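You operate a simulated robot arm through the tools that you are given. There is no shell and no other tool.

You run a simulated robot arm. Do the job below in one go: nothing can be reset, and whatever is moved stays where it is left.

## Task
Swap the roller on the axle stand for the one in the green tray.
Fine: the red cap waits in the silver tray and goes back on; old roller into the orange tray.
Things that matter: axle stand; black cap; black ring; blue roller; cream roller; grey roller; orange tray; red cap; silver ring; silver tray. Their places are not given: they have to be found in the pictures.

The check looks at the end state, three seconds after you hand in, the way a careful person would. Anything else that was tipped, shoved, dropped, spilled or broken makes it a failure. Lids that push on must go on centred and level and be pressed home; caps that screw on are set level and turned clockwise until they are tight.

## Robot
A 6-joint arm with a two-finger parallel gripper, fixed in place. Base frame: the origin is at the foot of the arm, x ahead of it, y to its left, z up; the work surface is at about z = 0. Readings come in m, rad, newtons and seconds.
With the tool pointing down near the work surface it reaches from about 0.18 to 0.46 m from the base axis. Its first joint turns from -1.222 to 1.222 rad. Payload 1.9 kg.
The tool frame sits at the grasp point between the pads (the TCP): z along the fingers, y along the line on which they close. The tips reach 0.023 m beyond it. The gripper opens to 0.094 m. The fingers are 0.038 m wide and 0.01 m thick; the gripper's body (0.054 by 0.096 m) begins 0.039 m behind the TCP.
Orientation is that of the tool frame in the base frame, as a unit quaternion [w, x, y, z]. With the fingers straight down and closing along the base's y, the tool's x points along the base's -x, its y along +y and its z along -z.

## Interface
- The arm moves only by the tool play_rows. Its argument "rows" is a list of rows, each a list of 6 numbers: the shift along the tool's x, y, z in units of 500 mm (1.0 is 500 mm), then the turn, a rotation vector about the tool's x, y, z in units of 90 degrees (1.0 is 90 degrees). In form: [[x, y, z, ax, ay, az], ...]. A call has 1 to 20 rows; each row is the pose to reach, as a shift and turn from the pose commanded when the call began, along the tool's axes at that moment. "grip" is the gripper command, from -1 (shut) to 1 (fully open), values between in proportion, set as the call begins (left out, the last holds). A call with a number of a shift or a turn outside -1 to 1 is refused whole. Rows are played at 5 a second. More than 0.05 m and 0.15 rad between two rows, or a gripper value outside its range, and nothing of the call is played. Where a pose cannot be reached the arm comes as near as it can. A force on the tool above 40 N (or 10 N above the force at the start of the call, whichever is more), or a blocked arm, ends the call early, and 0.2 s more pass. Each finger travels about 0.108 m/s and halts on what it meets, pressing with about 36 N; the grip force reading is that of the motor and also rises with nothing between the fingers. The clock runs only during rows and for 0.2 s after the last one: add rows that repeat a pose to give the fingers time. It gives the time, the measured TCP pose, the force on the tool (base axes), the opening and the grip force at its end, in the units of the frame above (readings bear some noise), with the torque about the TCP (base axes, N m) and any sound that the robot's microphone picked up.
- Cameras (640 x 400 px; columns grow to the right, rows downward): "scene" is fixed at [0.0712, 0.3085, 0.4413]; the picture's right is [-0.73, -0.69, 0.00], its down [-0.28, 0.30, -0.91] and it looks along [0.62, -0.66, -0.41] (base axes); focal length 243 px, centre (320, 200). "wrist" rides on the gripper at [0.086, 0.016, -0.075] in the tool frame; the picture's right is [-0.18, 0.98, 0.00], its down [-0.58, -0.11, -0.81] and it looks along [-0.79, -0.15, 0.59] (tool axes); focal length 243 px, centre (320, 200).
- snapshot(camera): a new picture of that camera. It takes no simulated time.
- probe_pixels(camera, pixels): for up to 12 pixels [column, row] of the newest picture of that camera ("zoom" is the newest enlarged one), the place [x, y, z] in the base frame of the surface seen there, good to about 0.003 m, but the place of the scene camera against the robot may be out by one fixed shift of up to 0.012 m in any direction. It takes no simulated time.
- inspect(camera, box): a new picture of the part [left, top, right, bottom] of that camera's present view, enlarged. It takes no simulated time.
- hand_in(): hands the job in; it is judged then, once.

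Unless the task says otherwise, let go and move clear before handing in.

The tools are called after "Emit:" by a JSON object that holds its "method" and its "body". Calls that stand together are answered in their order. play_rows: Moves the arm, as the interface text tells. Its arguments: {"type":"object","properties":{"rows":{"type":"array","items":{"type":"array","items":{"type":"number"}}},"grip":{"type":"number"}},"required":["rows"]} The other tools are called the same way: snapshot (camera) takes a picture; probe_pixels (camera, pixels) gives the place of the surface under pixels of a picture; inspect (camera, box) takes an enlarged picture of a part of a camera's view; hand_in () hands the job in.

At the start:

```text
clock: 0.0
ee_pos: [0.275, -0.0298, 0.3836]
tcp_rot: [0.0, 0.0, 1.0, 0.002]
ft_force: [-0.7, -0.4, -0.1]
ft_torque: [-0.03, 0.02, -0.01]
width: 0.0941
grasp_force: 0.0
```

scene: 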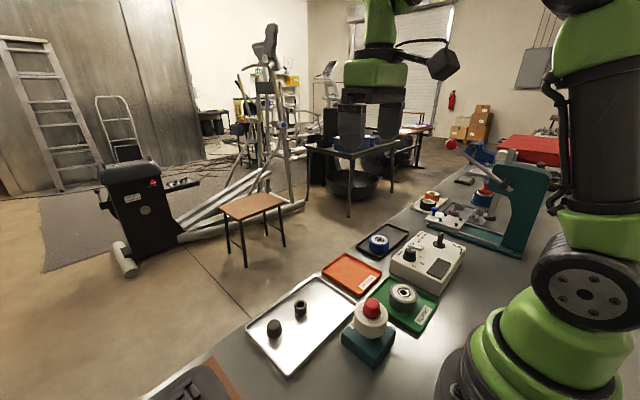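
wrist: 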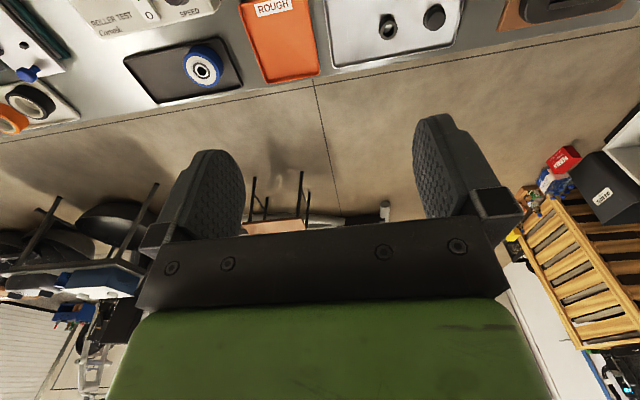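

The scene picture shows the teal axle stand with a cream roller and red cap near (370,320), the grey roller in the green tray near (403,297), the orange tray near (352,273), and the silver tray with two black parts near (275,327) and (300,308). I'll take enlarged pictures to study these.

Emit:
{"method": "inspect", "body": {"camera": "scene", "box": [320, 250, 460, 380]}}

Emit:
{"method": "inspect", "body": {"camera": "scene", "box": [240, 260, 360, 380]}}

Emit:
{"method": "inspect", "body": {"camera": "scene", "box": [340, 140, 560, 300]}}

```text
3.08 times, centred on (390, 315) of scene
```

zoom: 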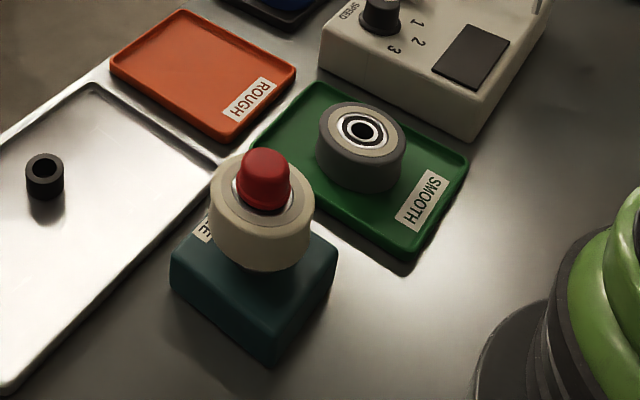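

```text
3.33 times, centred on (300, 320) of scene
```

zoom: 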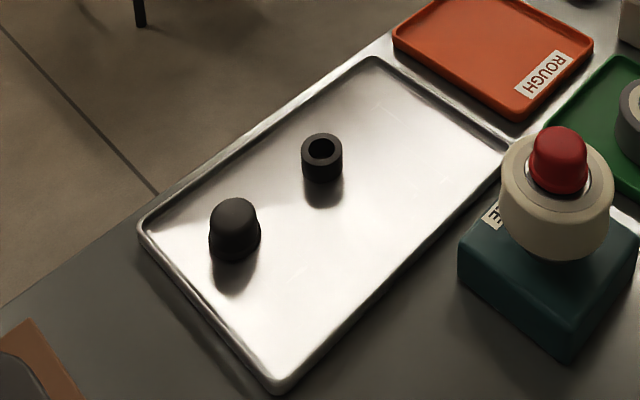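

```text
2.50 times, centred on (450, 220) of scene
```

zoom: 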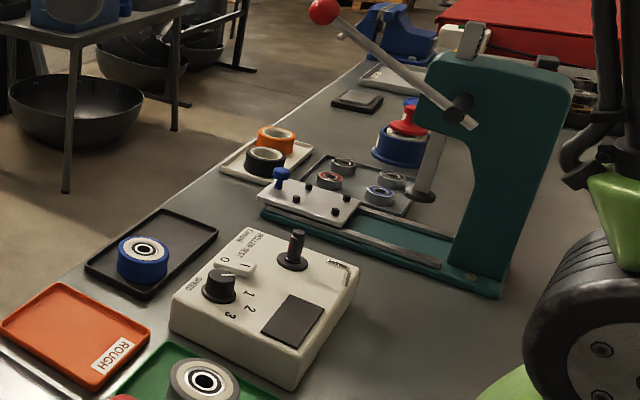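

The red cap sits on the cream roller on the teal stand, with a silvery ring visible around the cap base; the black ring and black cap are in the silver tray. I'll zoom closer on the stand and then probe it.

Emit:
{"method": "inspect", "body": {"camera": "scene", "box": [338, 288, 402, 370]}}

Emit:
{"method": "inspect", "body": {"camera": "scene", "box": [384, 272, 444, 338]}}

Emit:
{"method": "inspect", "body": {"camera": "scene", "box": [346, 290, 396, 330]}}

```text
4.88 times, centred on (370, 329) of scene
```

zoom: 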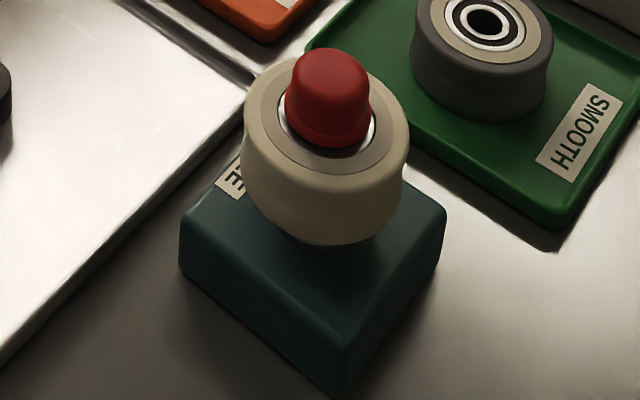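

```text
6.06 times, centred on (414, 305) of scene
```

zoom: 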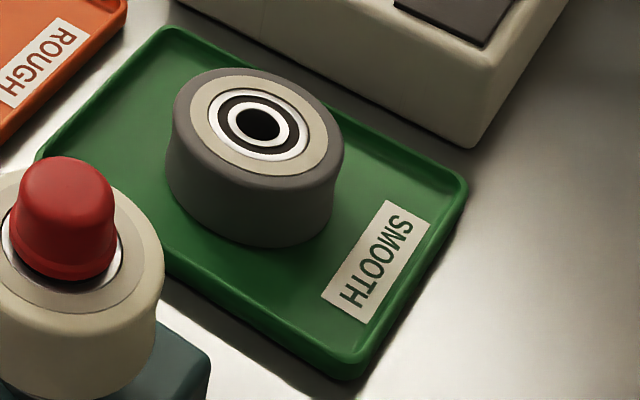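

```text
10.00 times, centred on (371, 310) of scene
```

zoom: 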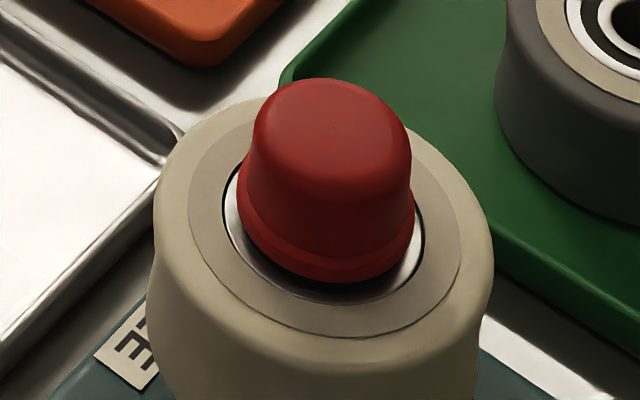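

The cap, roller and ring stack is clear in the zoom: red cap top at about (330,110), ring at (240,240), roller rim at (180,180). I'll probe these along with the trays and other parts.

Emit:
{"method": "probe_pixels", "body": {"camera": "zoom", "pixels": [[330, 110], [330, 90], [265, 120], [400, 120], [330, 240], [245, 200], [410, 220], [235, 240], [210, 240], [175, 200], [330, 340], [480, 230]]}}

Emit:
{"method": "probe_pixels", "body": {"camera": "scene", "pixels": [[403, 288], [403, 294], [390, 291], [417, 297], [404, 303], [345, 265], [352, 273], [275, 323], [275, 332], [301, 303], [301, 312], [290, 350]]}}

Emit:
{"method": "snapshot", "body": {"camera": "scene"}}

```text
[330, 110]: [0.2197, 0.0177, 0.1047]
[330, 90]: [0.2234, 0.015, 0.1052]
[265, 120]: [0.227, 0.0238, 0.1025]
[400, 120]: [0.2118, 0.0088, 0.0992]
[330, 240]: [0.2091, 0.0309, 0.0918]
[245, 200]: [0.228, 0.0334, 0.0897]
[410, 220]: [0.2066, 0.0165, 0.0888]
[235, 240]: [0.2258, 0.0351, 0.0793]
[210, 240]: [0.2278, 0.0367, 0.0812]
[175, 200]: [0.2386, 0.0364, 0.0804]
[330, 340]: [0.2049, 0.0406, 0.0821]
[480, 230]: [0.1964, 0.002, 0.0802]
```

```text
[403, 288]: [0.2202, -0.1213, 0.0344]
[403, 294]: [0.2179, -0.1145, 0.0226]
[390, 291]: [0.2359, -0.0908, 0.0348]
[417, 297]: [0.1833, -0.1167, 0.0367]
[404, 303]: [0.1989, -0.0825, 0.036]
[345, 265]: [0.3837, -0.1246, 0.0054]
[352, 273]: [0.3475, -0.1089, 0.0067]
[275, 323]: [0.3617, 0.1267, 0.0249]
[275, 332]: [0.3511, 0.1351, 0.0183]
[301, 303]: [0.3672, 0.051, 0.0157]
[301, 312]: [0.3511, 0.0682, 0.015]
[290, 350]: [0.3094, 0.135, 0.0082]
```

```text
taken
```

scene: 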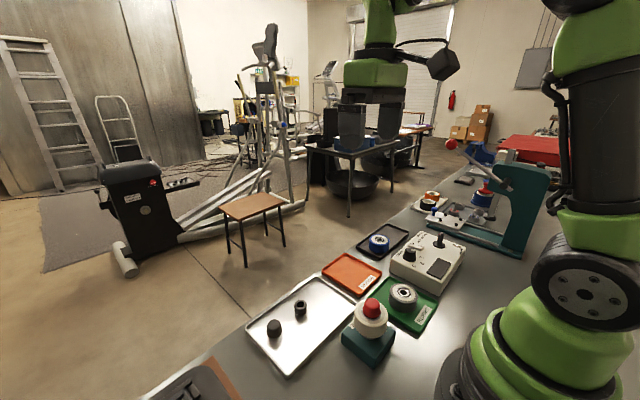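

The probes put the red cap at about (0.214, 0.02) with its top near z = 0.105, and the cream roller's top near z = 0.08. The scene camera may be offset, so I'll move above the stand and check with the wrist camera.

Emit:
{"method": "play_rows", "body": {"rows": [[0.02, 0.0167, 0.055, 0, 0, 0], [0.04, 0.033, 0.11, 0, 0, 0], [0.061, 0.05, 0.164, 0, 0, 0], [0.081, 0.067, 0.219, 0, 0, 0], [0.102, 0.083, 0.273, 0, 0, 0], [0.122, 0.1, 0.328, 0, 0, 0], [0.122, 0.1, 0.328, 0, 0, 0]], "grip": 1}}

Emit:
{"method": "snapshot", "body": {"camera": "wrist"}}

Emit:
{"method": "snapshot", "body": {"camera": "scene"}}

```text
clock: 1.6
ee_pos: [0.2153, 0.0195, 0.2183]
tcp_rot: [0.001, 0.001, 1.0, 0.001]
ft_force: [-0.9, 0.0, 0.2]
ft_torque: [-0.03, -0.02, 0.03]
width: 0.0938
grasp_force: 0.1
```

```text
taken
```

wrist: 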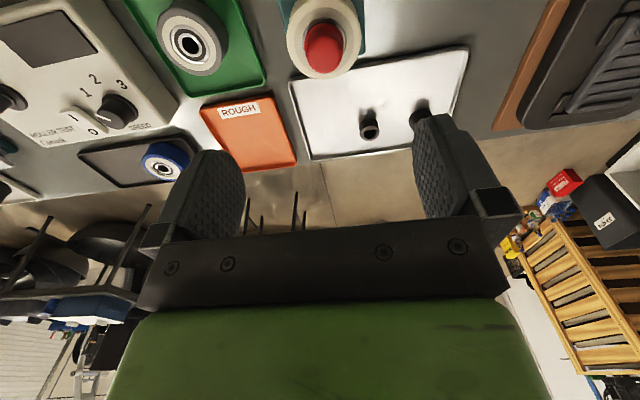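

```text
taken
```

scene: 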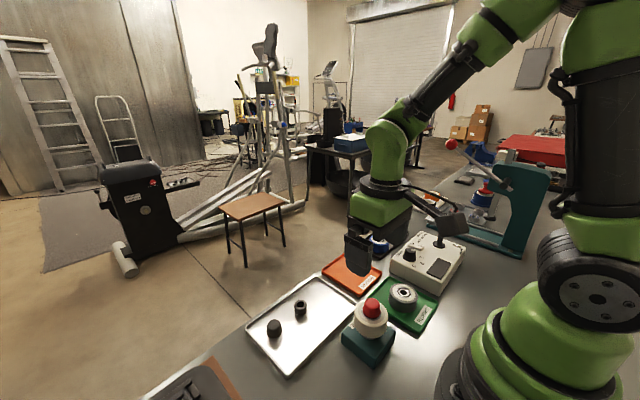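

The wrist picture shows the red cap at about (325,45), nearly under the TCP column, the grey roller at (190,42), the orange tray at (250,130), and the silver tray at (380,100). I'll zoom in and probe here.

Emit:
{"method": "inspect", "body": {"camera": "wrist", "box": [270, 0, 382, 80]}}

Emit:
{"method": "probe_pixels", "body": {"camera": "wrist", "pixels": [[324, 30], [324, 45], [310, 45], [341, 45], [295, 30], [360, 30], [370, 128], [420, 105], [188, 43], [207, 50], [200, 65], [250, 130]]}}

Emit:
{"method": "probe_pixels", "body": {"camera": "zoom", "pixels": [[300, 130], [270, 190], [350, 190], [310, 240], [310, 290], [250, 220], [370, 220], [200, 100], [430, 100], [310, 375], [170, 150], [460, 150]]}}

```text
5.00 times, centred on (326, 40) of wrist
```

zoom: 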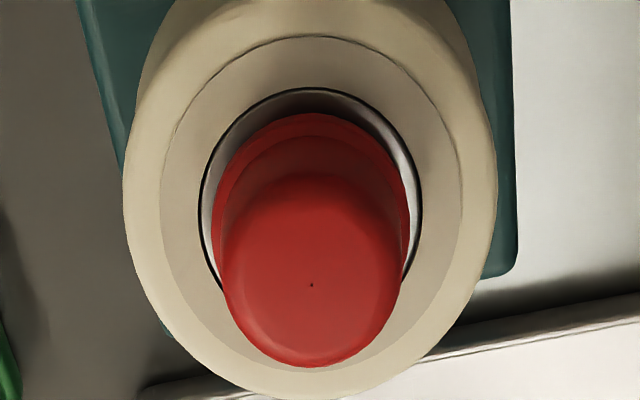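

```text
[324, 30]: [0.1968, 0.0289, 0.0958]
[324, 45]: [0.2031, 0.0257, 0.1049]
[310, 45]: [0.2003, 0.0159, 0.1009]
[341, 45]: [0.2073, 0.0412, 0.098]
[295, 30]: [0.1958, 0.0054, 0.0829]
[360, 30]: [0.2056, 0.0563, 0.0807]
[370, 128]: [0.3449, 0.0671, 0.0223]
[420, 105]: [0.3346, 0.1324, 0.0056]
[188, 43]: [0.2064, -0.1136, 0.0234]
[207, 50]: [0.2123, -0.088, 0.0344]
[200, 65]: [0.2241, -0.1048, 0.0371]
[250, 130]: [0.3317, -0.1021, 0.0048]
```

```text
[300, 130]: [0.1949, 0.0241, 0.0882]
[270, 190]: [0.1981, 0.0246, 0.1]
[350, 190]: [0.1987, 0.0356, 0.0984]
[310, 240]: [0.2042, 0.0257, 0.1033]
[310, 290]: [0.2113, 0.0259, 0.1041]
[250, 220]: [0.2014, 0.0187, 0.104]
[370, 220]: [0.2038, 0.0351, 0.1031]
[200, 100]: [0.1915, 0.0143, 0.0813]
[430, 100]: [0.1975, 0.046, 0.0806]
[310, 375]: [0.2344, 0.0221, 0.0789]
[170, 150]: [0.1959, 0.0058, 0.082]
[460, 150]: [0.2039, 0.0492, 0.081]
```

The wrist view gives the cap's centre dot at zoom (312,285), about (0.211, 0.026, 0.104), so the scene camera is off by about (+0.007, −0.007). I'll descend to z ≈ 0.15 above it for a closer look.

Emit:
{"method": "play_rows", "body": {"rows": [[0.005, 0.007, 0.06, 0, 0, 0], [0.009, 0.013, 0.12, 0, 0, 0], [0.009, 0.013, 0.14, 0, 0, 0], [0.009, 0.013, 0.14, 0, 0, 0]], "grip": 1}}

Emit:
{"method": "snapshot", "body": {"camera": "wrist"}}

Emit:
{"method": "inspect", "body": {"camera": "wrist", "box": [240, 20, 400, 180]}}

Emit:
{"method": "snapshot", "body": {"camera": "scene"}}

```text
clock: 2.6
ee_pos: [0.2099, 0.0265, 0.1494]
tcp_rot: [0.001, 0.0, 1.0, 0.001]
ft_force: [1.4, 0.6, -0.6]
ft_torque: [0.01, 0.01, -0.02]
width: 0.0939
grasp_force: 0.2
```

```text
taken
```

wrist: 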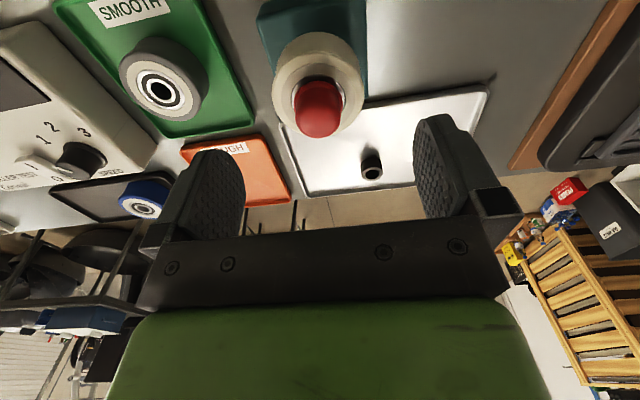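

```text
2.50 times, centred on (320, 100) of wrist
```

zoom: 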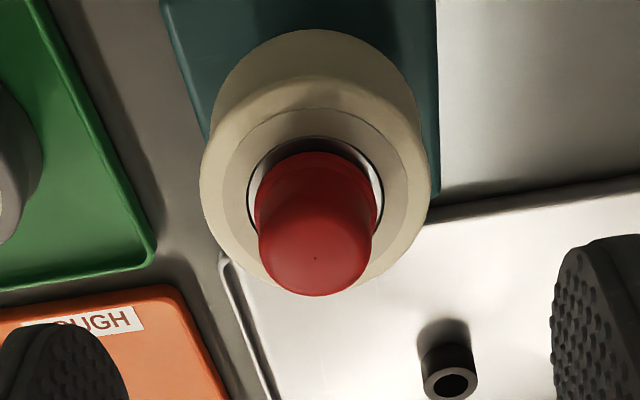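

```text
taken
```

scene: 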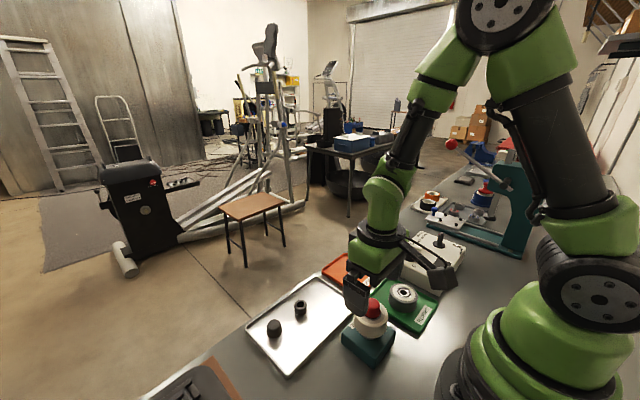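

The cap's centre dot is at zoom (315,259), very close to the TCP column. I'll probe the dot, the roller rim and bearing edges, and the axle area.

Emit:
{"method": "probe_pixels", "body": {"camera": "zoom", "pixels": [[315, 259], [262, 230], [368, 230], [258, 200], [376, 200], [320, 130], [212, 150], [425, 150], [320, 90], [320, 45], [200, 60], [425, 60]]}}

Emit:
{"method": "probe_pixels", "body": {"camera": "wrist", "pixels": [[160, 91], [145, 85], [182, 97], [160, 112], [160, 72], [372, 172], [140, 208], [245, 170], [270, 200], [330, 180], [450, 110], [200, 80]]}}

```text
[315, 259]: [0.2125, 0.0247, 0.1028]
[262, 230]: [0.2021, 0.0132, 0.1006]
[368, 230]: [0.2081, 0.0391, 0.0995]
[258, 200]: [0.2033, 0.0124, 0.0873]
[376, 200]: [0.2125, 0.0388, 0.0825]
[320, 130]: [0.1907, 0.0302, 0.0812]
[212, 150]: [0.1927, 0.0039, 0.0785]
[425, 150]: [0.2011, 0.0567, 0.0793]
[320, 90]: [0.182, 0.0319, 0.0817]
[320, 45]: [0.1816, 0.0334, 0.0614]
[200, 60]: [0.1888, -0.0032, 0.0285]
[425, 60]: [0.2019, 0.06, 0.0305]
```

```text
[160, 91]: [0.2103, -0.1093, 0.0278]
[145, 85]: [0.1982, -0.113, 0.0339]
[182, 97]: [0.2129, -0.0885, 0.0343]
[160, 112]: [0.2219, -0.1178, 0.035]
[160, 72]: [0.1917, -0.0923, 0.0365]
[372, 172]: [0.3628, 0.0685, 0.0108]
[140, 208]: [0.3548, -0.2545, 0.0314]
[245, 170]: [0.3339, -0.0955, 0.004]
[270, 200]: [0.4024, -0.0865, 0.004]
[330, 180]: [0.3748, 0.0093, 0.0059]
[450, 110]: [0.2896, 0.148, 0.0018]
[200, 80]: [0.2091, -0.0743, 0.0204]
```

The cap's centre comes out at about (0.211, 0.026), the flange is about 0.027 wide, and the roller top is at z ≈ 0.0815. I'll lower the tips to just above the roller (TCP z ≈ 0.1085) and check before gripping the cap.

Emit:
{"method": "play_rows", "body": {"rows": [[-0.001, 0, 0.03, 0, 0, 0], [-0.002, -0.001, 0.06, 0, 0, 0], [-0.002, -0.001, 0.082, 0, 0, 0], [-0.002, -0.001, 0.082, 0, 0, 0]], "grip": 1}}

Emit:
{"method": "snapshot", "body": {"camera": "wrist"}}

Emit:
{"method": "inspect", "body": {"camera": "scene", "box": [320, 240, 440, 370]}}

```text
clock: 3.6
ee_pos: [0.2132, 0.0261, 0.1087]
tcp_rot: [0.0, 0.0, 1.0, 0.001]
ft_force: [0.0, 1.0, -0.8]
ft_torque: [0.02, -0.01, 0.01]
width: 0.0939
grasp_force: 0.1
```

```text
taken
```

wrist: 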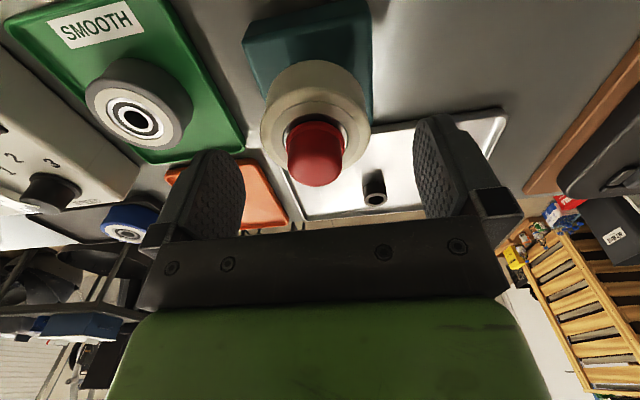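

```text
3.08 times, centred on (380, 305) of scene
```

zoom: 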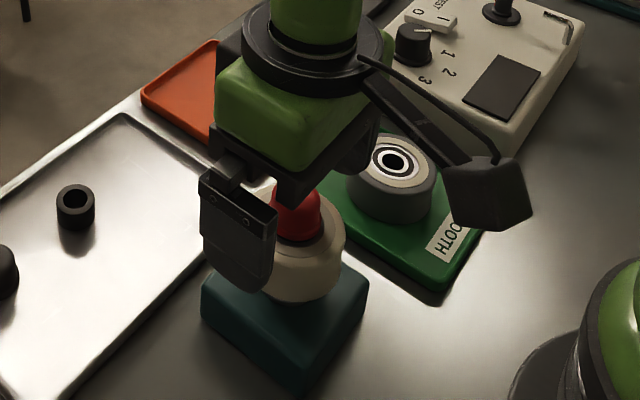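

The fingers straddle the cap evenly (cap at wrist (317,155), fingers at about 205 and 445) and the tips are just above the roller. I'll close on the cap now.

Emit:
{"method": "play_rows", "body": {"rows": [[0, 0, 0, 0, 0, 0], [0, 0, 0, 0, 0, 0], [0, 0, 0, 0, 0, 0], [0, 0, 0, 0, 0, 0]], "grip": -1}}

Emit:
{"method": "snapshot", "body": {"camera": "wrist"}}

Emit:
{"method": "inspect", "body": {"camera": "wrist", "box": [240, 60, 400, 220]}}

```text
clock: 4.2
ee_pos: [0.2113, 0.0248, 0.1087]
tcp_rot: [0.0, 0.002, 1.0, 0.001]
ft_force: [3.4, -38.8, -1.0]
ft_torque: [-0.72, -0.07, 0.05]
width: 0.0287
grasp_force: 35.8
stopped in row 2: the force on the tool passed its limit at 53 N (the readings are from after the stop); the commanded pose is now the measured one
```

```text
taken
```

wrist: 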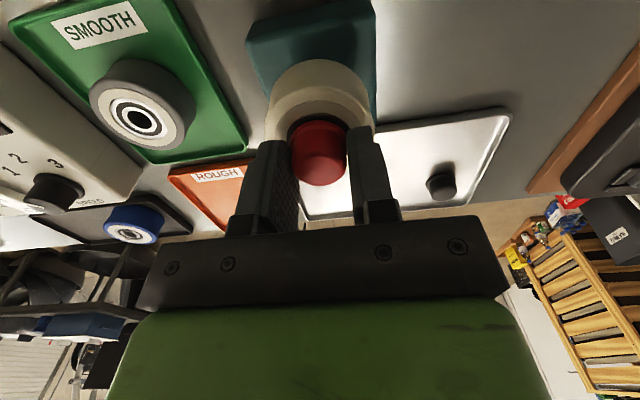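

```text
2.50 times, centred on (320, 140) of wrist
```

zoom: 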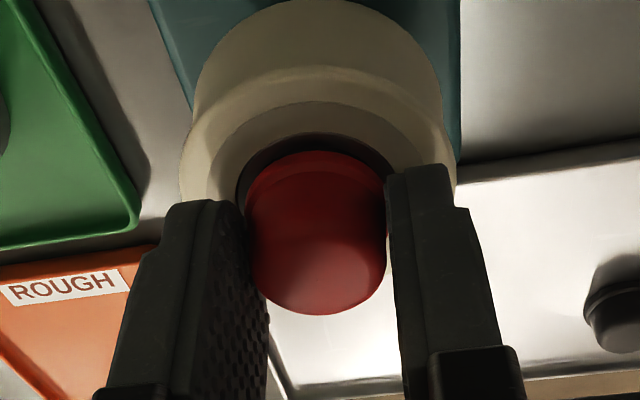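

The fingers closed to 0.0287 on the cap, but the sideways force is −38.8 N in y, so the cap sits slightly towards −y of the gripper centre. I'll ease the gripper 2 mm to −y to centre it.

Emit:
{"method": "play_rows", "body": {"rows": [[0, -0.002, 0, 0, 0, 0], [0, -0.004, 0, 0, 0, 0], [0, -0.004, 0, 0, 0, 0]]}}

```text
clock: 5.0
ee_pos: [0.2115, 0.0252, 0.1088]
tcp_rot: [0.001, 0.001, 1.0, 0.001]
ft_force: [-3.6, 14.5, 14.2]
ft_torque: [0.21, 0.08, -0.05]
width: 0.028
grasp_force: 36.5
```

Both fingers now bear on the cap (width 0.028, y force down to +14.5 N). I'll trim 0.6 mm back to +y to relax the side load.

Emit:
{"method": "play_rows", "body": {"rows": [[0, 0.0012, 0, 0, 0, 0], [0, 0.0012, 0, 0, 0, 0], [0, 0.0012, 0, 0, 0, 0]]}}

Emit:
{"method": "inspect", "body": {"camera": "wrist", "box": [240, 60, 400, 220]}}

Emit:
{"method": "inspect", "body": {"camera": "scene", "box": [320, 240, 440, 370]}}

```text
clock: 5.8
ee_pos: [0.2106, 0.0248, 0.1094]
tcp_rot: [0.001, 0.001, 1.0, 0.001]
ft_force: [1.6, 11.1, 7.2]
ft_torque: [0.2, 0.0, -0.02]
width: 0.0282
grasp_force: 36.1
```

```text
2.50 times, centred on (320, 140) of wrist
```

zoom: 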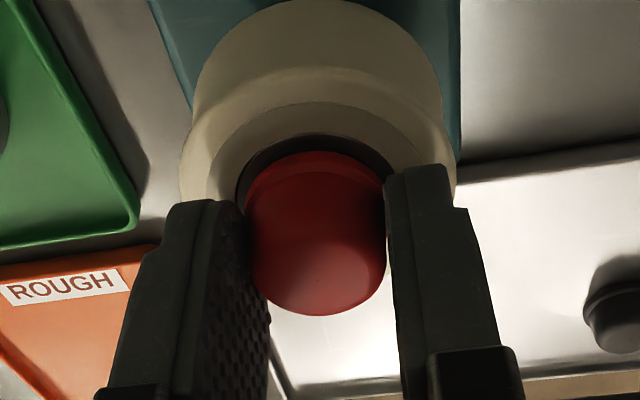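

```text
3.08 times, centred on (380, 305) of scene
```

zoom: 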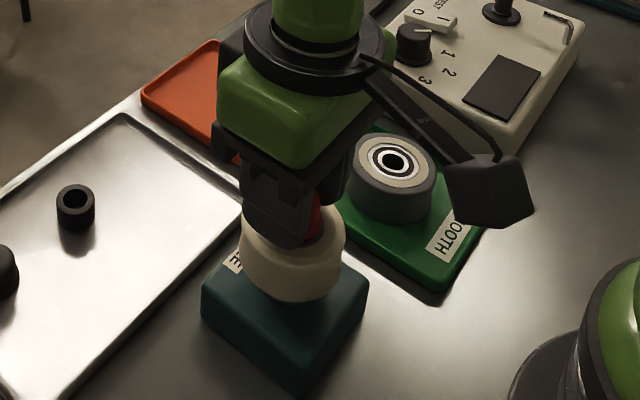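

The cap is held between both pads with only a light side load. To learn whether it is screwed or pushed on, I'll turn it a little counter-clockwise and read the torque and vertical force.

Emit:
{"method": "play_rows", "body": {"rows": [[0, 0, 0, 0, 0, -0.06], [0, 0, 0, 0, 0, -0.12], [0, 0, 0, 0, 0, -0.18], [0, 0, 0, 0, 0, -0.24], [0, 0, 0, 0, 0, -0.24]]}}

Emit:
{"method": "inspect", "body": {"camera": "wrist", "box": [240, 60, 400, 220]}}

```text
clock: 7.0
ee_pos: [0.2106, 0.0245, 0.1087]
tcp_rot: [-0.001, -0.188, 0.982, 0.001]
ft_force: [-2.5, 19.2, 3.2]
ft_torque: [0.36, 0.02, -0.03]
width: 0.0274
grasp_force: 36.0
```

```text
2.50 times, centred on (320, 140) of wrist
```

zoom: 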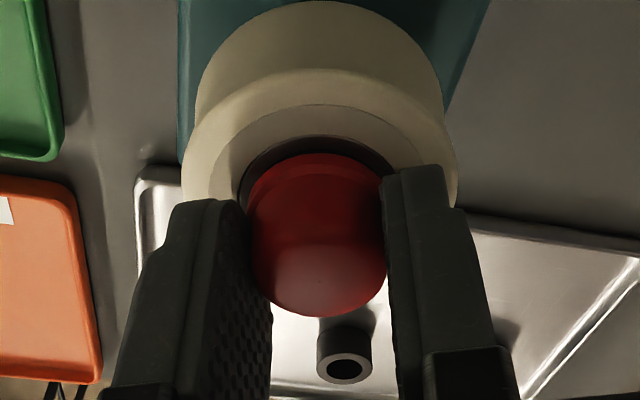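

Turning 0.38 rad counter-clockwise met almost no torque (−0.03 N m) and no upward push. I'll test a gentle straight lift of 2–3 mm and watch the vertical force.

Emit:
{"method": "play_rows", "body": {"rows": [[0, 0, -0.002, 0, 0, 0], [0, 0, -0.004, 0, 0, 0], [0, 0, -0.006, 0, 0, 0], [0, 0, -0.006, 0, 0, 0]]}}

Emit:
{"method": "inspect", "body": {"camera": "wrist", "box": [240, 60, 400, 220]}}

```text
clock: 8.0
ee_pos: [0.2107, 0.0243, 0.1108]
tcp_rot: [0.001, -0.185, 0.983, 0.0]
ft_force: [-0.1, -0.3, 0.4]
ft_torque: [-0.01, 0.04, -0.01]
width: 0.027
grasp_force: 35.9
```

```text
2.50 times, centred on (320, 140) of wrist
```

zoom: 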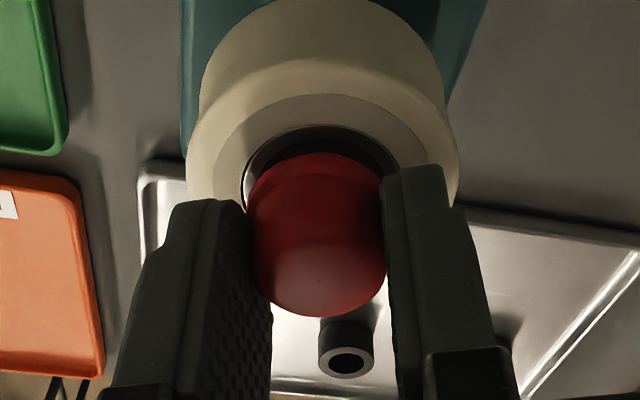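

The cap came up with no resistance; all forces are near zero and a gap now shows below it. I'll lift it straight up clear of the axle.

Emit:
{"method": "play_rows", "body": {"rows": [[0, 0, -0.01, 0, 0, 0], [0, 0, -0.025, 0, 0, 0], [0, 0, -0.05, 0, 0, 0], [0, 0, -0.1, 0, 0, 0], [0, 0, -0.15, 0, 0, 0], [0, 0, -0.2, 0, 0, 0], [0, 0, -0.2, 0, 0, 0]]}}

Emit:
{"method": "snapshot", "body": {"camera": "wrist"}}

Emit:
{"method": "inspect", "body": {"camera": "scene", "box": [320, 220, 440, 370]}}

Emit:
{"method": "inspect", "body": {"camera": "scene", "box": [346, 290, 396, 330]}}

```text
clock: 9.6
ee_pos: [0.212, 0.0263, 0.2132]
tcp_rot: [0.001, -0.186, 0.983, 0.0]
ft_force: [-0.3, -0.1, 0.2]
ft_torque: [-0.01, 0.01, -0.03]
width: 0.0273
grasp_force: 36.9
```

```text
taken
```

wrist: 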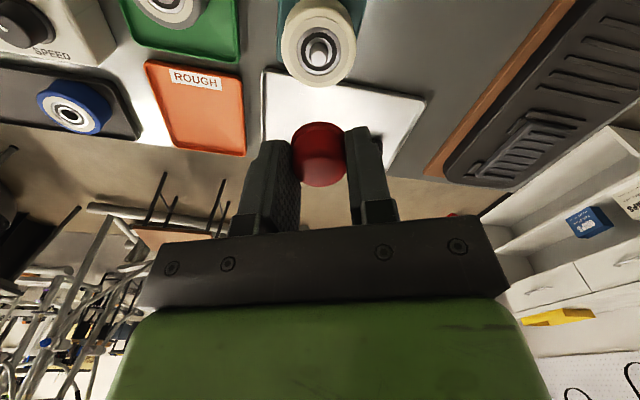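

```text
2.67 times, centred on (380, 295) of scene
```

zoom: 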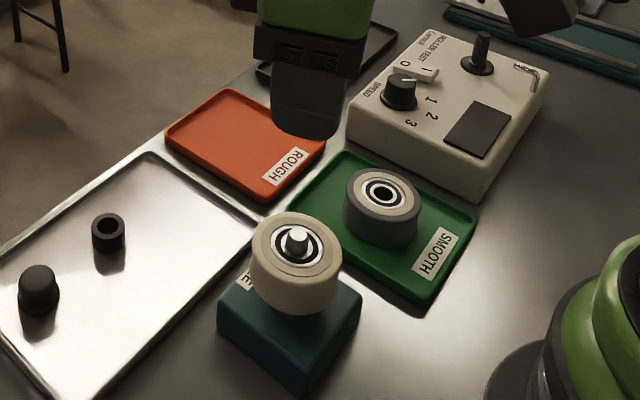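

```text
10.00 times, centred on (371, 310) of scene
```

zoom: 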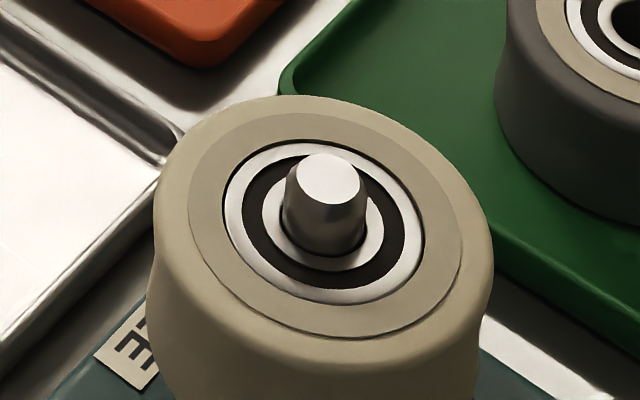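

The cap is off: a plain smooth axle stands about 12 mm proud of the bearing, with no thread, so this is a push-on cap. Next I'll map the silver tray for a free spot.

Emit:
{"method": "snapshot", "body": {"camera": "scene"}}

Emit:
{"method": "probe_pixels", "body": {"camera": "scene", "pixels": [[248, 325], [312, 279], [287, 374], [355, 308], [285, 360], [320, 330], [330, 315], [305, 335], [300, 350], [315, 315], [320, 300], [258, 332]]}}

Emit:
{"method": "probe_pixels", "body": {"camera": "wrist", "pixels": [[265, 72], [425, 100], [270, 100], [300, 92], [340, 95], [380, 100], [410, 105], [383, 165], [320, 45], [318, 52], [300, 40], [340, 45]]}}

```text
taken
```

scene: 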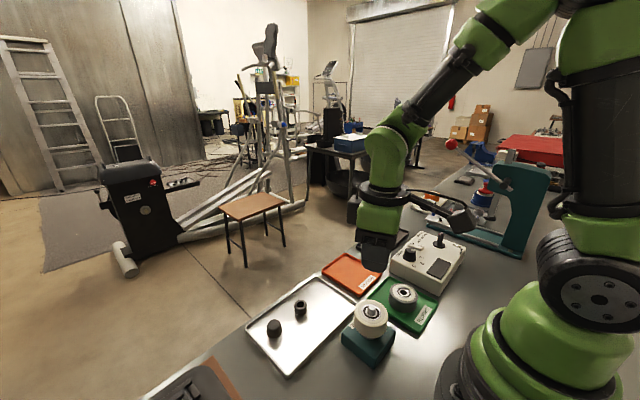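

```text
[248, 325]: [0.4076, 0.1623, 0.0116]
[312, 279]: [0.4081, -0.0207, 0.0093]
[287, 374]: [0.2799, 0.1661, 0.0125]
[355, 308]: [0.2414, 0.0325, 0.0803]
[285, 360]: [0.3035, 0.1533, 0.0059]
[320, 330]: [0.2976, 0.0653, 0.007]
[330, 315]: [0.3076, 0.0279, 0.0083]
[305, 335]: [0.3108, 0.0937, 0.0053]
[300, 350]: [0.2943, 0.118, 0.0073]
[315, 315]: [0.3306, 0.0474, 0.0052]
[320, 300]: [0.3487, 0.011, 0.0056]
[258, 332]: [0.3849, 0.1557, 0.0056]
```

```text
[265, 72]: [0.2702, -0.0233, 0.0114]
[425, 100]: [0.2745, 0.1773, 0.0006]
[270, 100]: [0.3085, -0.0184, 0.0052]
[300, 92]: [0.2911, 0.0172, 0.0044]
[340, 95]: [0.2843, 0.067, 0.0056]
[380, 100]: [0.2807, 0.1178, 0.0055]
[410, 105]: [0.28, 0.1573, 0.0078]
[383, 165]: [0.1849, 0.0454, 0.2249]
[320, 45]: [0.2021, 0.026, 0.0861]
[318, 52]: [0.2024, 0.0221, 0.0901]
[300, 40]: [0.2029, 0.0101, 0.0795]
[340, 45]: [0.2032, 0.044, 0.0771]
```

The tray floor is at z ≈ 0.005 and spans x 0.27–0.40, y −0.02–0.17, with black parts near (0.353,0.062) and (0.35,0.135). I'll carry the cap to a free spot at (0.302, 0.10), turning the gripper back square, and hold at z ≈ 0.10.

Emit:
{"method": "play_rows", "body": {"rows": [[-0.044, 0.014, 0.02, 0, 0, 0.05], [-0.088, 0.028, 0.06, 0, 0, 0.1], [-0.133, 0.043, 0.11, 0, 0, 0.15], [-0.177, 0.057, 0.17, 0, 0, 0.2], [-0.2214, 0.071, 0.226, 0, 0, 0.24], [-0.2214, 0.071, 0.226, 0, 0, 0.24], [-0.2214, 0.071, 0.226, 0, 0, 0.24]]}}

Emit:
{"method": "snapshot", "body": {"camera": "wrist"}}

Emit:
{"method": "inspect", "body": {"camera": "scene", "box": [240, 230, 400, 380]}}

```text
clock: 11.2
ee_pos: [0.3014, 0.098, 0.0996]
tcp_rot: [0.0, 0.001, 1.0, 0.002]
ft_force: [0.2, -0.3, 0.7]
ft_torque: [-0.04, -0.01, 0.03]
width: 0.0272
grasp_force: 36.0
```

```text
taken
```

wrist: 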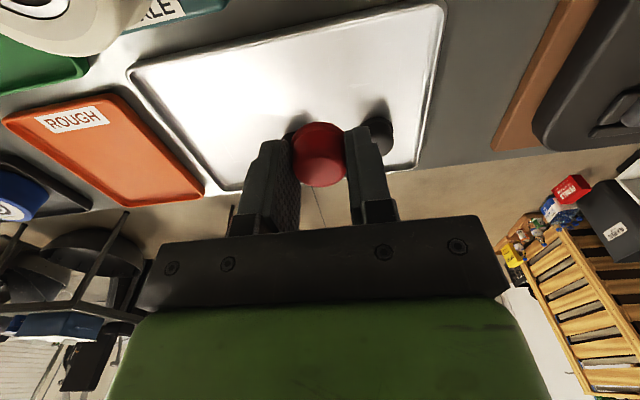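

```text
2.67 times, centred on (320, 305) of scene
```

zoom: 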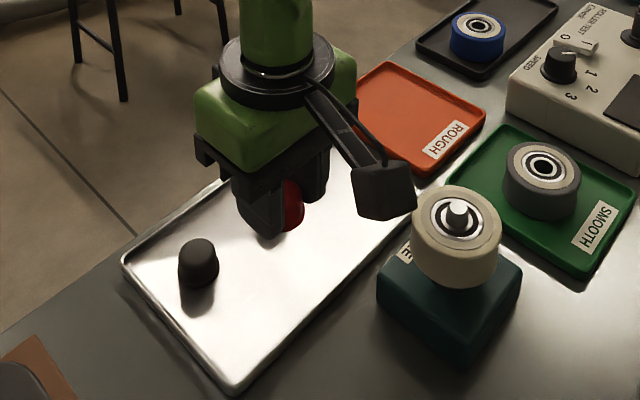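

The cap is held at (0.301, 0.098) over an empty part of the silver tray, with the black parts beyond it. I'll lower to just above the tray floor.

Emit:
{"method": "play_rows", "body": {"rows": [[0, 0, 0.04, 0, 0, 0], [0, 0, 0.08, 0, 0, 0], [0, 0, 0.115, 0, 0, 0], [0, 0, 0.13, 0, 0, 0], [0, 0, 0.13, 0, 0, 0]]}}

Emit:
{"method": "inspect", "body": {"camera": "scene", "box": [250, 270, 350, 370]}}

Emit:
{"method": "snapshot", "body": {"camera": "wrist"}}

```text
clock: 12.4
ee_pos: [0.3026, 0.0984, 0.0334]
tcp_rot: [0.001, 0.002, 1.0, 0.001]
ft_force: [0.6, 0.2, -0.9]
ft_torque: [0.02, -0.04, -0.01]
width: 0.0274
grasp_force: 35.9
```

```text
4.00 times, centred on (300, 320) of scene
```

zoom: 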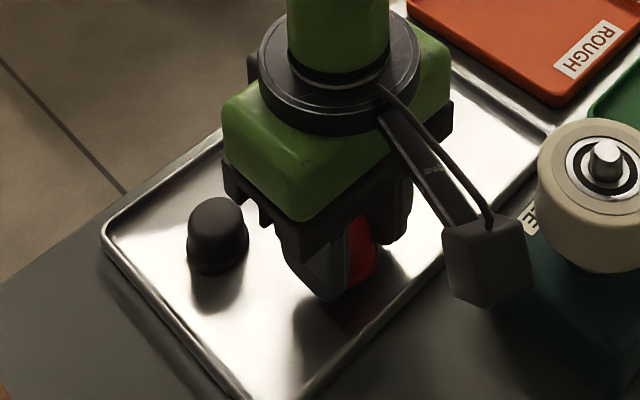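

```text
taken
```

wrist: 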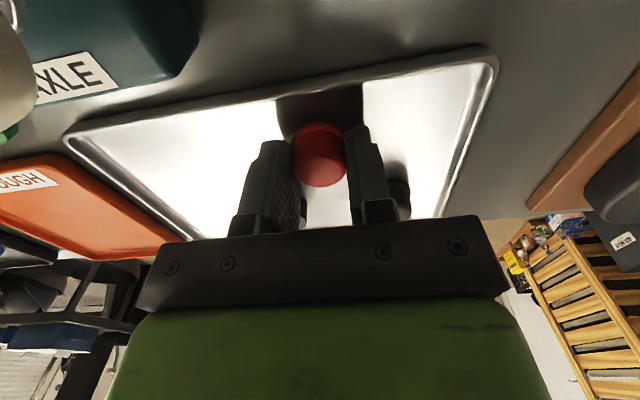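

The cap is still clear of the tray floor, with no contact force. I'll creep down in 0.5–1 mm steps watching for contact.

Emit:
{"method": "play_rows", "body": {"rows": [[0, 0, 0.002, 0, 0, 0], [0, 0, 0.004, 0, 0, 0], [0, 0, 0.005, 0, 0, 0], [0, 0, 0.006, 0, 0, 0], [0, 0, 0.006, 0, 0, 0]]}}

```text
clock: 13.6
ee_pos: [0.3016, 0.0986, 0.0303]
tcp_rot: [0.0, 0.001, 1.0, 0.001]
ft_force: [0.9, 0.3, 1.0]
ft_torque: [0.0, 0.01, -0.02]
width: 0.0272
grasp_force: 36.3
```

Emit:
{"method": "play_rows", "body": {"rows": [[0, 0, 0.001, 0, 0, 0], [0, 0, 0.002, 0, 0, 0], [0, 0, 0.003, 0, 0, 0], [0, 0, 0.003, 0, 0, 0]]}}

Emit:
{"method": "inspect", "body": {"camera": "wrist", "box": [240, 80, 400, 200]}}

```text
clock: 14.6
ee_pos: [0.3029, 0.0984, 0.0292]
tcp_rot: [0.002, 0.002, 1.0, 0.001]
ft_force: [-5.6, -8.7, 27.4]
ft_torque: [-0.28, 0.15, 0.02]
width: 0.0271
grasp_force: 35.3
```

```text
3.33 times, centred on (320, 140) of wrist
```

zoom: 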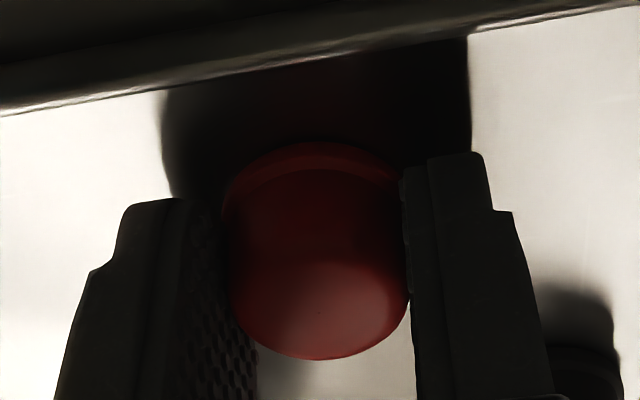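

The cap has touched down (vertical force 27 N at TCP z 0.029). I'll back off about 0.5 mm and then open to about 0.05 m to release it.

Emit:
{"method": "play_rows", "body": {"rows": [[0, 0, -0.001, 0, 0, 0], [0, 0, -0.001, 0, 0, 0]]}}

Emit:
{"method": "play_rows", "body": {"rows": [[0, 0, 0, 0, 0, 0], [0, 0, 0, 0, 0, 0], [0, 0, 0, 0, 0, 0]], "grip": 0.05}}

Emit:
{"method": "snapshot", "body": {"camera": "wrist"}}

```text
clock: 15.2
ee_pos: [0.301, 0.0988, 0.0286]
tcp_rot: [0.001, 0.001, 1.0, 0.001]
ft_force: [-1.3, 1.9, 7.9]
ft_torque: [-0.01, 0.04, -0.01]
width: 0.0271
grasp_force: 35.8
```

```text
clock: 16.0
ee_pos: [0.3026, 0.0981, 0.0308]
tcp_rot: [0.0, 0.002, 1.0, 0.0]
ft_force: [0.2, -0.1, -0.6]
ft_torque: [-0.03, -0.02, 0.0]
width: 0.0495
grasp_force: 0.1
```

```text
taken
```

wrist: 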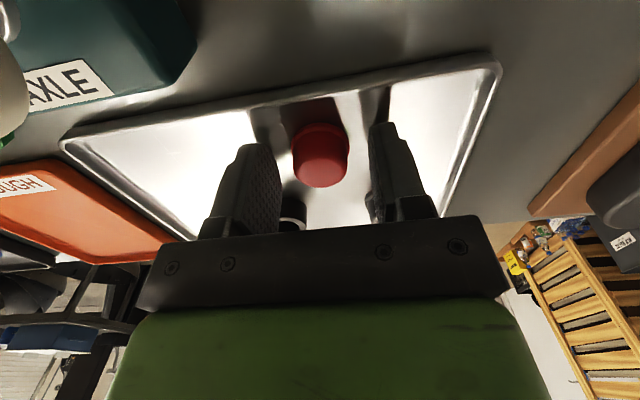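

The red cap stands upright in the tray, free of the fingers. I'll rise straight up and then travel back over the stand for the cream roller.

Emit:
{"method": "play_rows", "body": {"rows": [[0, 0, -0.02, 0, 0, 0], [0, 0, -0.06, 0, 0, 0], [0, 0, -0.14, 0, 0, 0], [0, 0, -0.22, 0, 0, 0], [0, 0, -0.26, 0, 0, 0], [0.05, -0.04, -0.26, 0, 0, 0], [0.1, -0.08, -0.26, 0, 0, 0], [0.15, -0.12, -0.26, 0, 0, 0], [0.182, -0.146, -0.26, 0, 0, 0], [0.182, -0.146, -0.26, 0, 0, 0]], "grip": 0.05}}

Emit:
{"method": "snapshot", "body": {"camera": "wrist"}}

Emit:
{"method": "inspect", "body": {"camera": "wrist", "box": [240, 0, 400, 160]}}

Emit:
{"method": "snapshot", "body": {"camera": "scene"}}

```text
clock: 18.2
ee_pos: [0.2103, 0.0258, 0.1599]
tcp_rot: [0.0, 0.002, 1.0, 0.001]
ft_force: [0.6, -0.1, -0.1]
ft_torque: [0.03, -0.03, -0.04]
width: 0.0495
grasp_force: 0.0
```

```text
taken
```

wrist: 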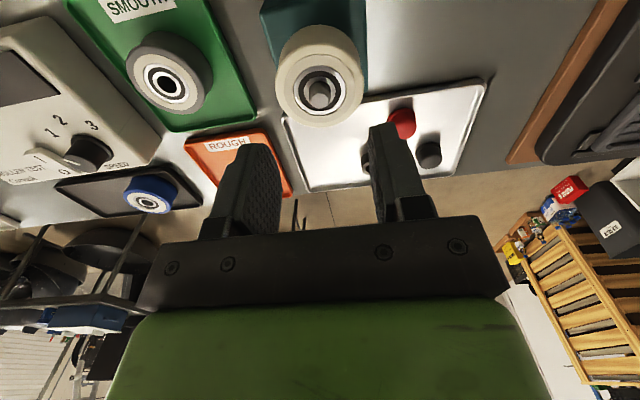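

```text
2.50 times, centred on (320, 80) of wrist
```

zoom: 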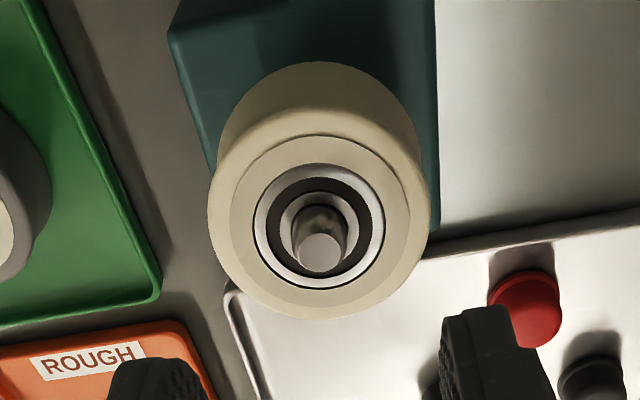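

```text
taken
```

scene: 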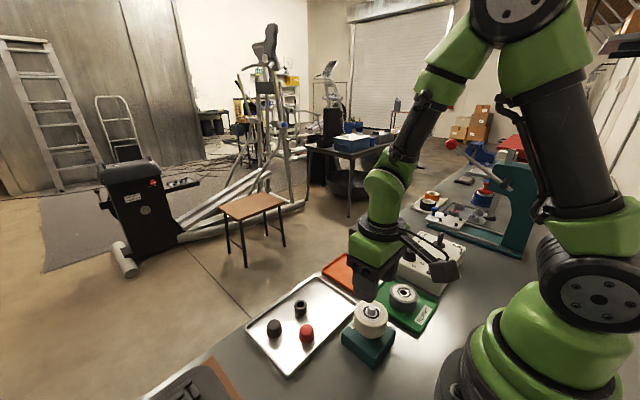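

The wrist zoom shows the roller and bearing centred at (319,225) and the axle tip at (321,250), right on the TCP column. I'll check the roller's side height and the gap below it from the scene camera.

Emit:
{"method": "inspect", "body": {"camera": "scene", "box": [338, 298, 402, 370]}}

Emit:
{"method": "probe_pixels", "body": {"camera": "zoom", "pixels": [[330, 150], [330, 170], [330, 180], [330, 190], [330, 200], [330, 210], [330, 240], [260, 150], [400, 130], [310, 90], [320, 50], [330, 280]]}}

Emit:
{"method": "probe_pixels", "body": {"camera": "wrist", "pixels": [[320, 100], [300, 80], [340, 80], [320, 112], [290, 60], [350, 60], [278, 90], [362, 90], [320, 65], [320, 122], [320, 40], [350, 30]]}}

```text
5.56 times, centred on (370, 334) of scene
```

zoom: 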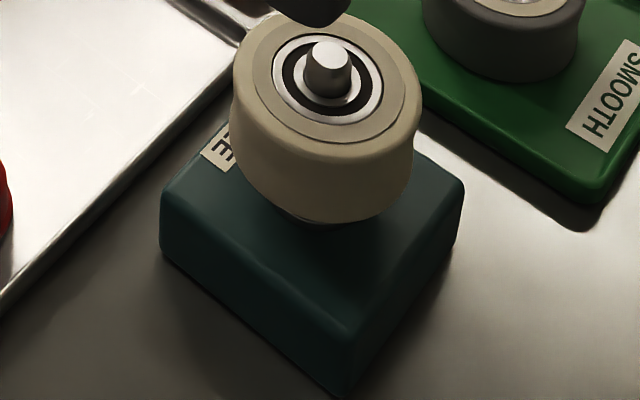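

```text
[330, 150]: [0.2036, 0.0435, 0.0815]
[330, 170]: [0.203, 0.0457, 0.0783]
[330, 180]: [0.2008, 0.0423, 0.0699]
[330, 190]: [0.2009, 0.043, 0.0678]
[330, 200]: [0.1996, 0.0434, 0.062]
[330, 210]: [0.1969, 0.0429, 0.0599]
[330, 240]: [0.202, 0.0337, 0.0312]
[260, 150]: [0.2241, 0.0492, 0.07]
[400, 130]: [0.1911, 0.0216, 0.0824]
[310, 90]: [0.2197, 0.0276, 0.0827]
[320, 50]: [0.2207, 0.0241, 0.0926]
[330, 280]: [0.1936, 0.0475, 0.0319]
```

```text
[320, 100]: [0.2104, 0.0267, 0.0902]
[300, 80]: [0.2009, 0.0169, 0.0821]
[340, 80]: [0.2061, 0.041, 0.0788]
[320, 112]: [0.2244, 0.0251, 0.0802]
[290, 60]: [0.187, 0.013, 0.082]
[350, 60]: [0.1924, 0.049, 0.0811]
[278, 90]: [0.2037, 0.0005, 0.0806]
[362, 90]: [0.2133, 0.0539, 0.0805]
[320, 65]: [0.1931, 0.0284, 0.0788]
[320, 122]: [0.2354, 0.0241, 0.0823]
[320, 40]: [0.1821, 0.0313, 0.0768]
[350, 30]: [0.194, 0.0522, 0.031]
```

The cream roller spans about z 0.057–0.082 with the stand's block top at z ≈ 0.031, and a lighter band shows just under the roller at zoom (320,222). I'll open fully and lower the fingers around the roller to TCP z ≈ 0.07.

Emit:
{"method": "play_rows", "body": {"rows": [[0, 0, 0, 0, 0, 0], [0, 0, 0.04, 0, 0, 0], [0, 0, 0.08, 0, 0, 0], [0, 0, 0.12, 0, 0, 0], [0, 0, 0.16, 0, 0, 0], [0, 0, 0.18, 0, 0, 0], [0, 0, 0.18, 0, 0, 0]], "grip": 1}}

Emit:
{"method": "snapshot", "body": {"camera": "wrist"}}

Emit:
{"method": "inspect", "body": {"camera": "scene", "box": [320, 250, 440, 370]}}

```text
clock: 19.8
ee_pos: [0.2089, 0.025, 0.0686]
tcp_rot: [0.0, 0.001, 1.0, 0.0]
ft_force: [-0.1, -0.2, 0.2]
ft_torque: [-0.04, -0.04, 0.01]
width: 0.0938
grasp_force: 0.0
```

```text
taken
```

wrist: 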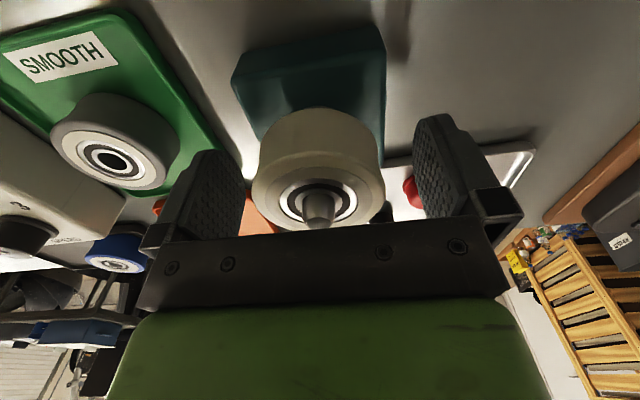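

```text
3.33 times, centred on (380, 310) of scene
```

zoom: 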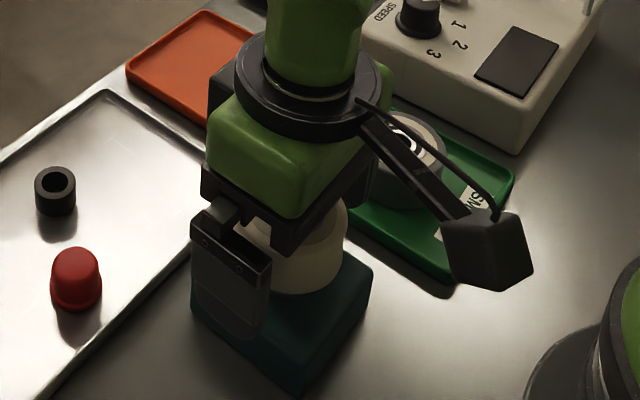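

The fingers straddle the roller symmetrically (roller at wrist (318,185), fingers at 205 and 445). I'll close on it.

Emit:
{"method": "play_rows", "body": {"rows": [[0, 0, 0, 0, 0, 0], [0, 0, 0, 0, 0, 0], [0, 0, 0, 0, 0, 0], [0, 0, 0, 0, 0, 0]], "grip": -0.2}}

```text
clock: 20.8
ee_pos: [0.21, 0.0256, 0.0689]
tcp_rot: [0.0, 0.002, 1.0, 0.001]
ft_force: [-0.3, -0.1, 0.5]
ft_torque: [0.02, -0.02, 0.01]
width: 0.0591
grasp_force: 35.9
```

The grip is clean: width 0.0591 with no side force. I'll lift the roller straight up, starting slowly.

Emit:
{"method": "play_rows", "body": {"rows": [[0, 0, -0.004, 0, 0, 0], [0, 0, -0.01, 0, 0, 0], [0, 0, -0.02, 0, 0, 0], [0, 0, -0.035, 0, 0, 0], [0, 0, -0.05, 0, 0, 0]]}}

Emit:
{"method": "inspect", "body": {"camera": "scene", "box": [320, 250, 440, 370]}}

```text
clock: 22.0
ee_pos: [0.2092, 0.0249, 0.0939]
tcp_rot: [-0.001, 0.001, 1.0, 0.001]
ft_force: [0.5, 0.2, -0.5]
ft_torque: [-0.02, 0.0, 0.0]
width: 0.0589
grasp_force: 35.8
```

```text
3.33 times, centred on (380, 310) of scene
```

zoom: 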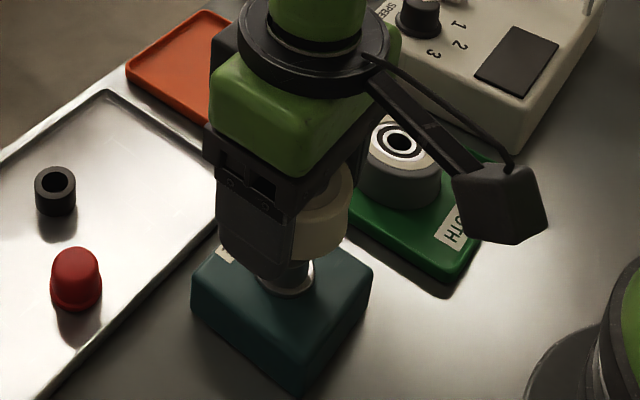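

The roller slides off freely and a post with a light ring is appearing beneath it at (300,275). I'll keep lifting until it clears the axle.

Emit:
{"method": "play_rows", "body": {"rows": [[0, 0, -0.03, 0, 0, 0], [0, 0, -0.06, 0, 0, 0], [0, 0, -0.1, 0, 0, 0], [0, 0, -0.15, 0, 0, 0], [0, 0, -0.2, 0, 0, 0], [0, 0, -0.2, 0, 0, 0]]}}

Emit:
{"method": "snapshot", "body": {"camera": "scene"}}

Emit:
{"method": "inspect", "body": {"camera": "scene", "box": [330, 270, 410, 370]}}

Emit:
{"method": "snapshot", "body": {"camera": "wrist"}}

```text
clock: 23.4
ee_pos: [0.2109, 0.0266, 0.1958]
tcp_rot: [-0.001, 0.001, 1.0, 0.001]
ft_force: [-0.1, -0.3, -1.9]
ft_torque: [0.0, -0.01, 0.01]
width: 0.0589
grasp_force: 35.9
```

```text
taken
```

scene: 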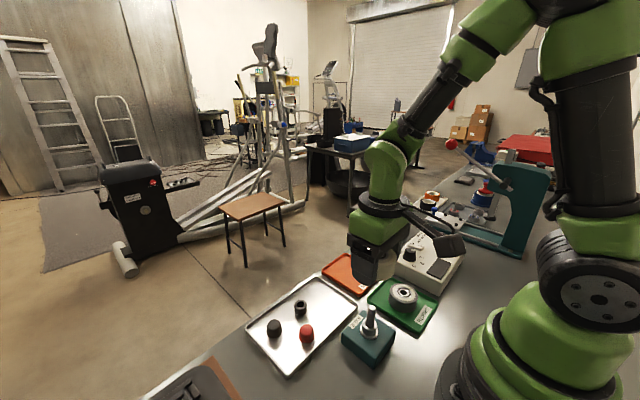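

```text
4.00 times, centred on (370, 320) of scene
```

zoom: 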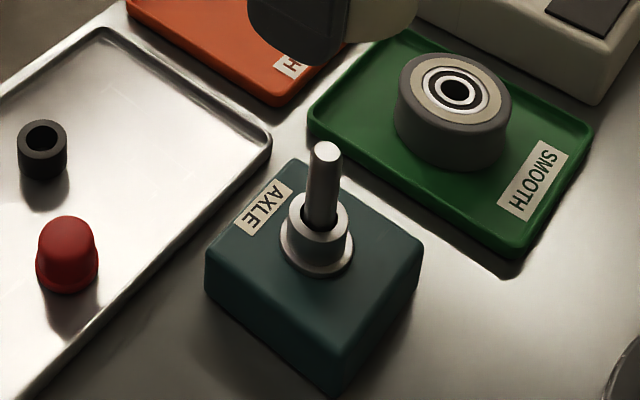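

```text
taken
```

wrist: 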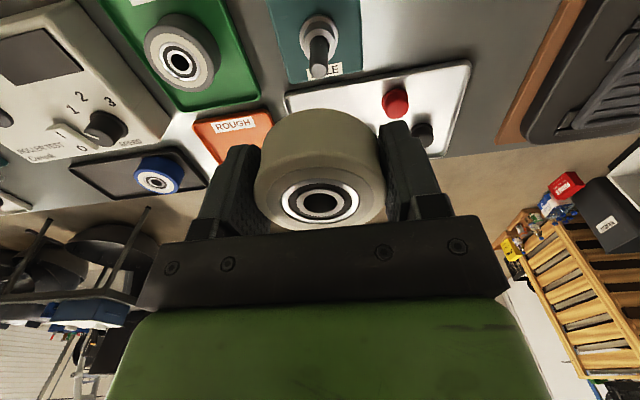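

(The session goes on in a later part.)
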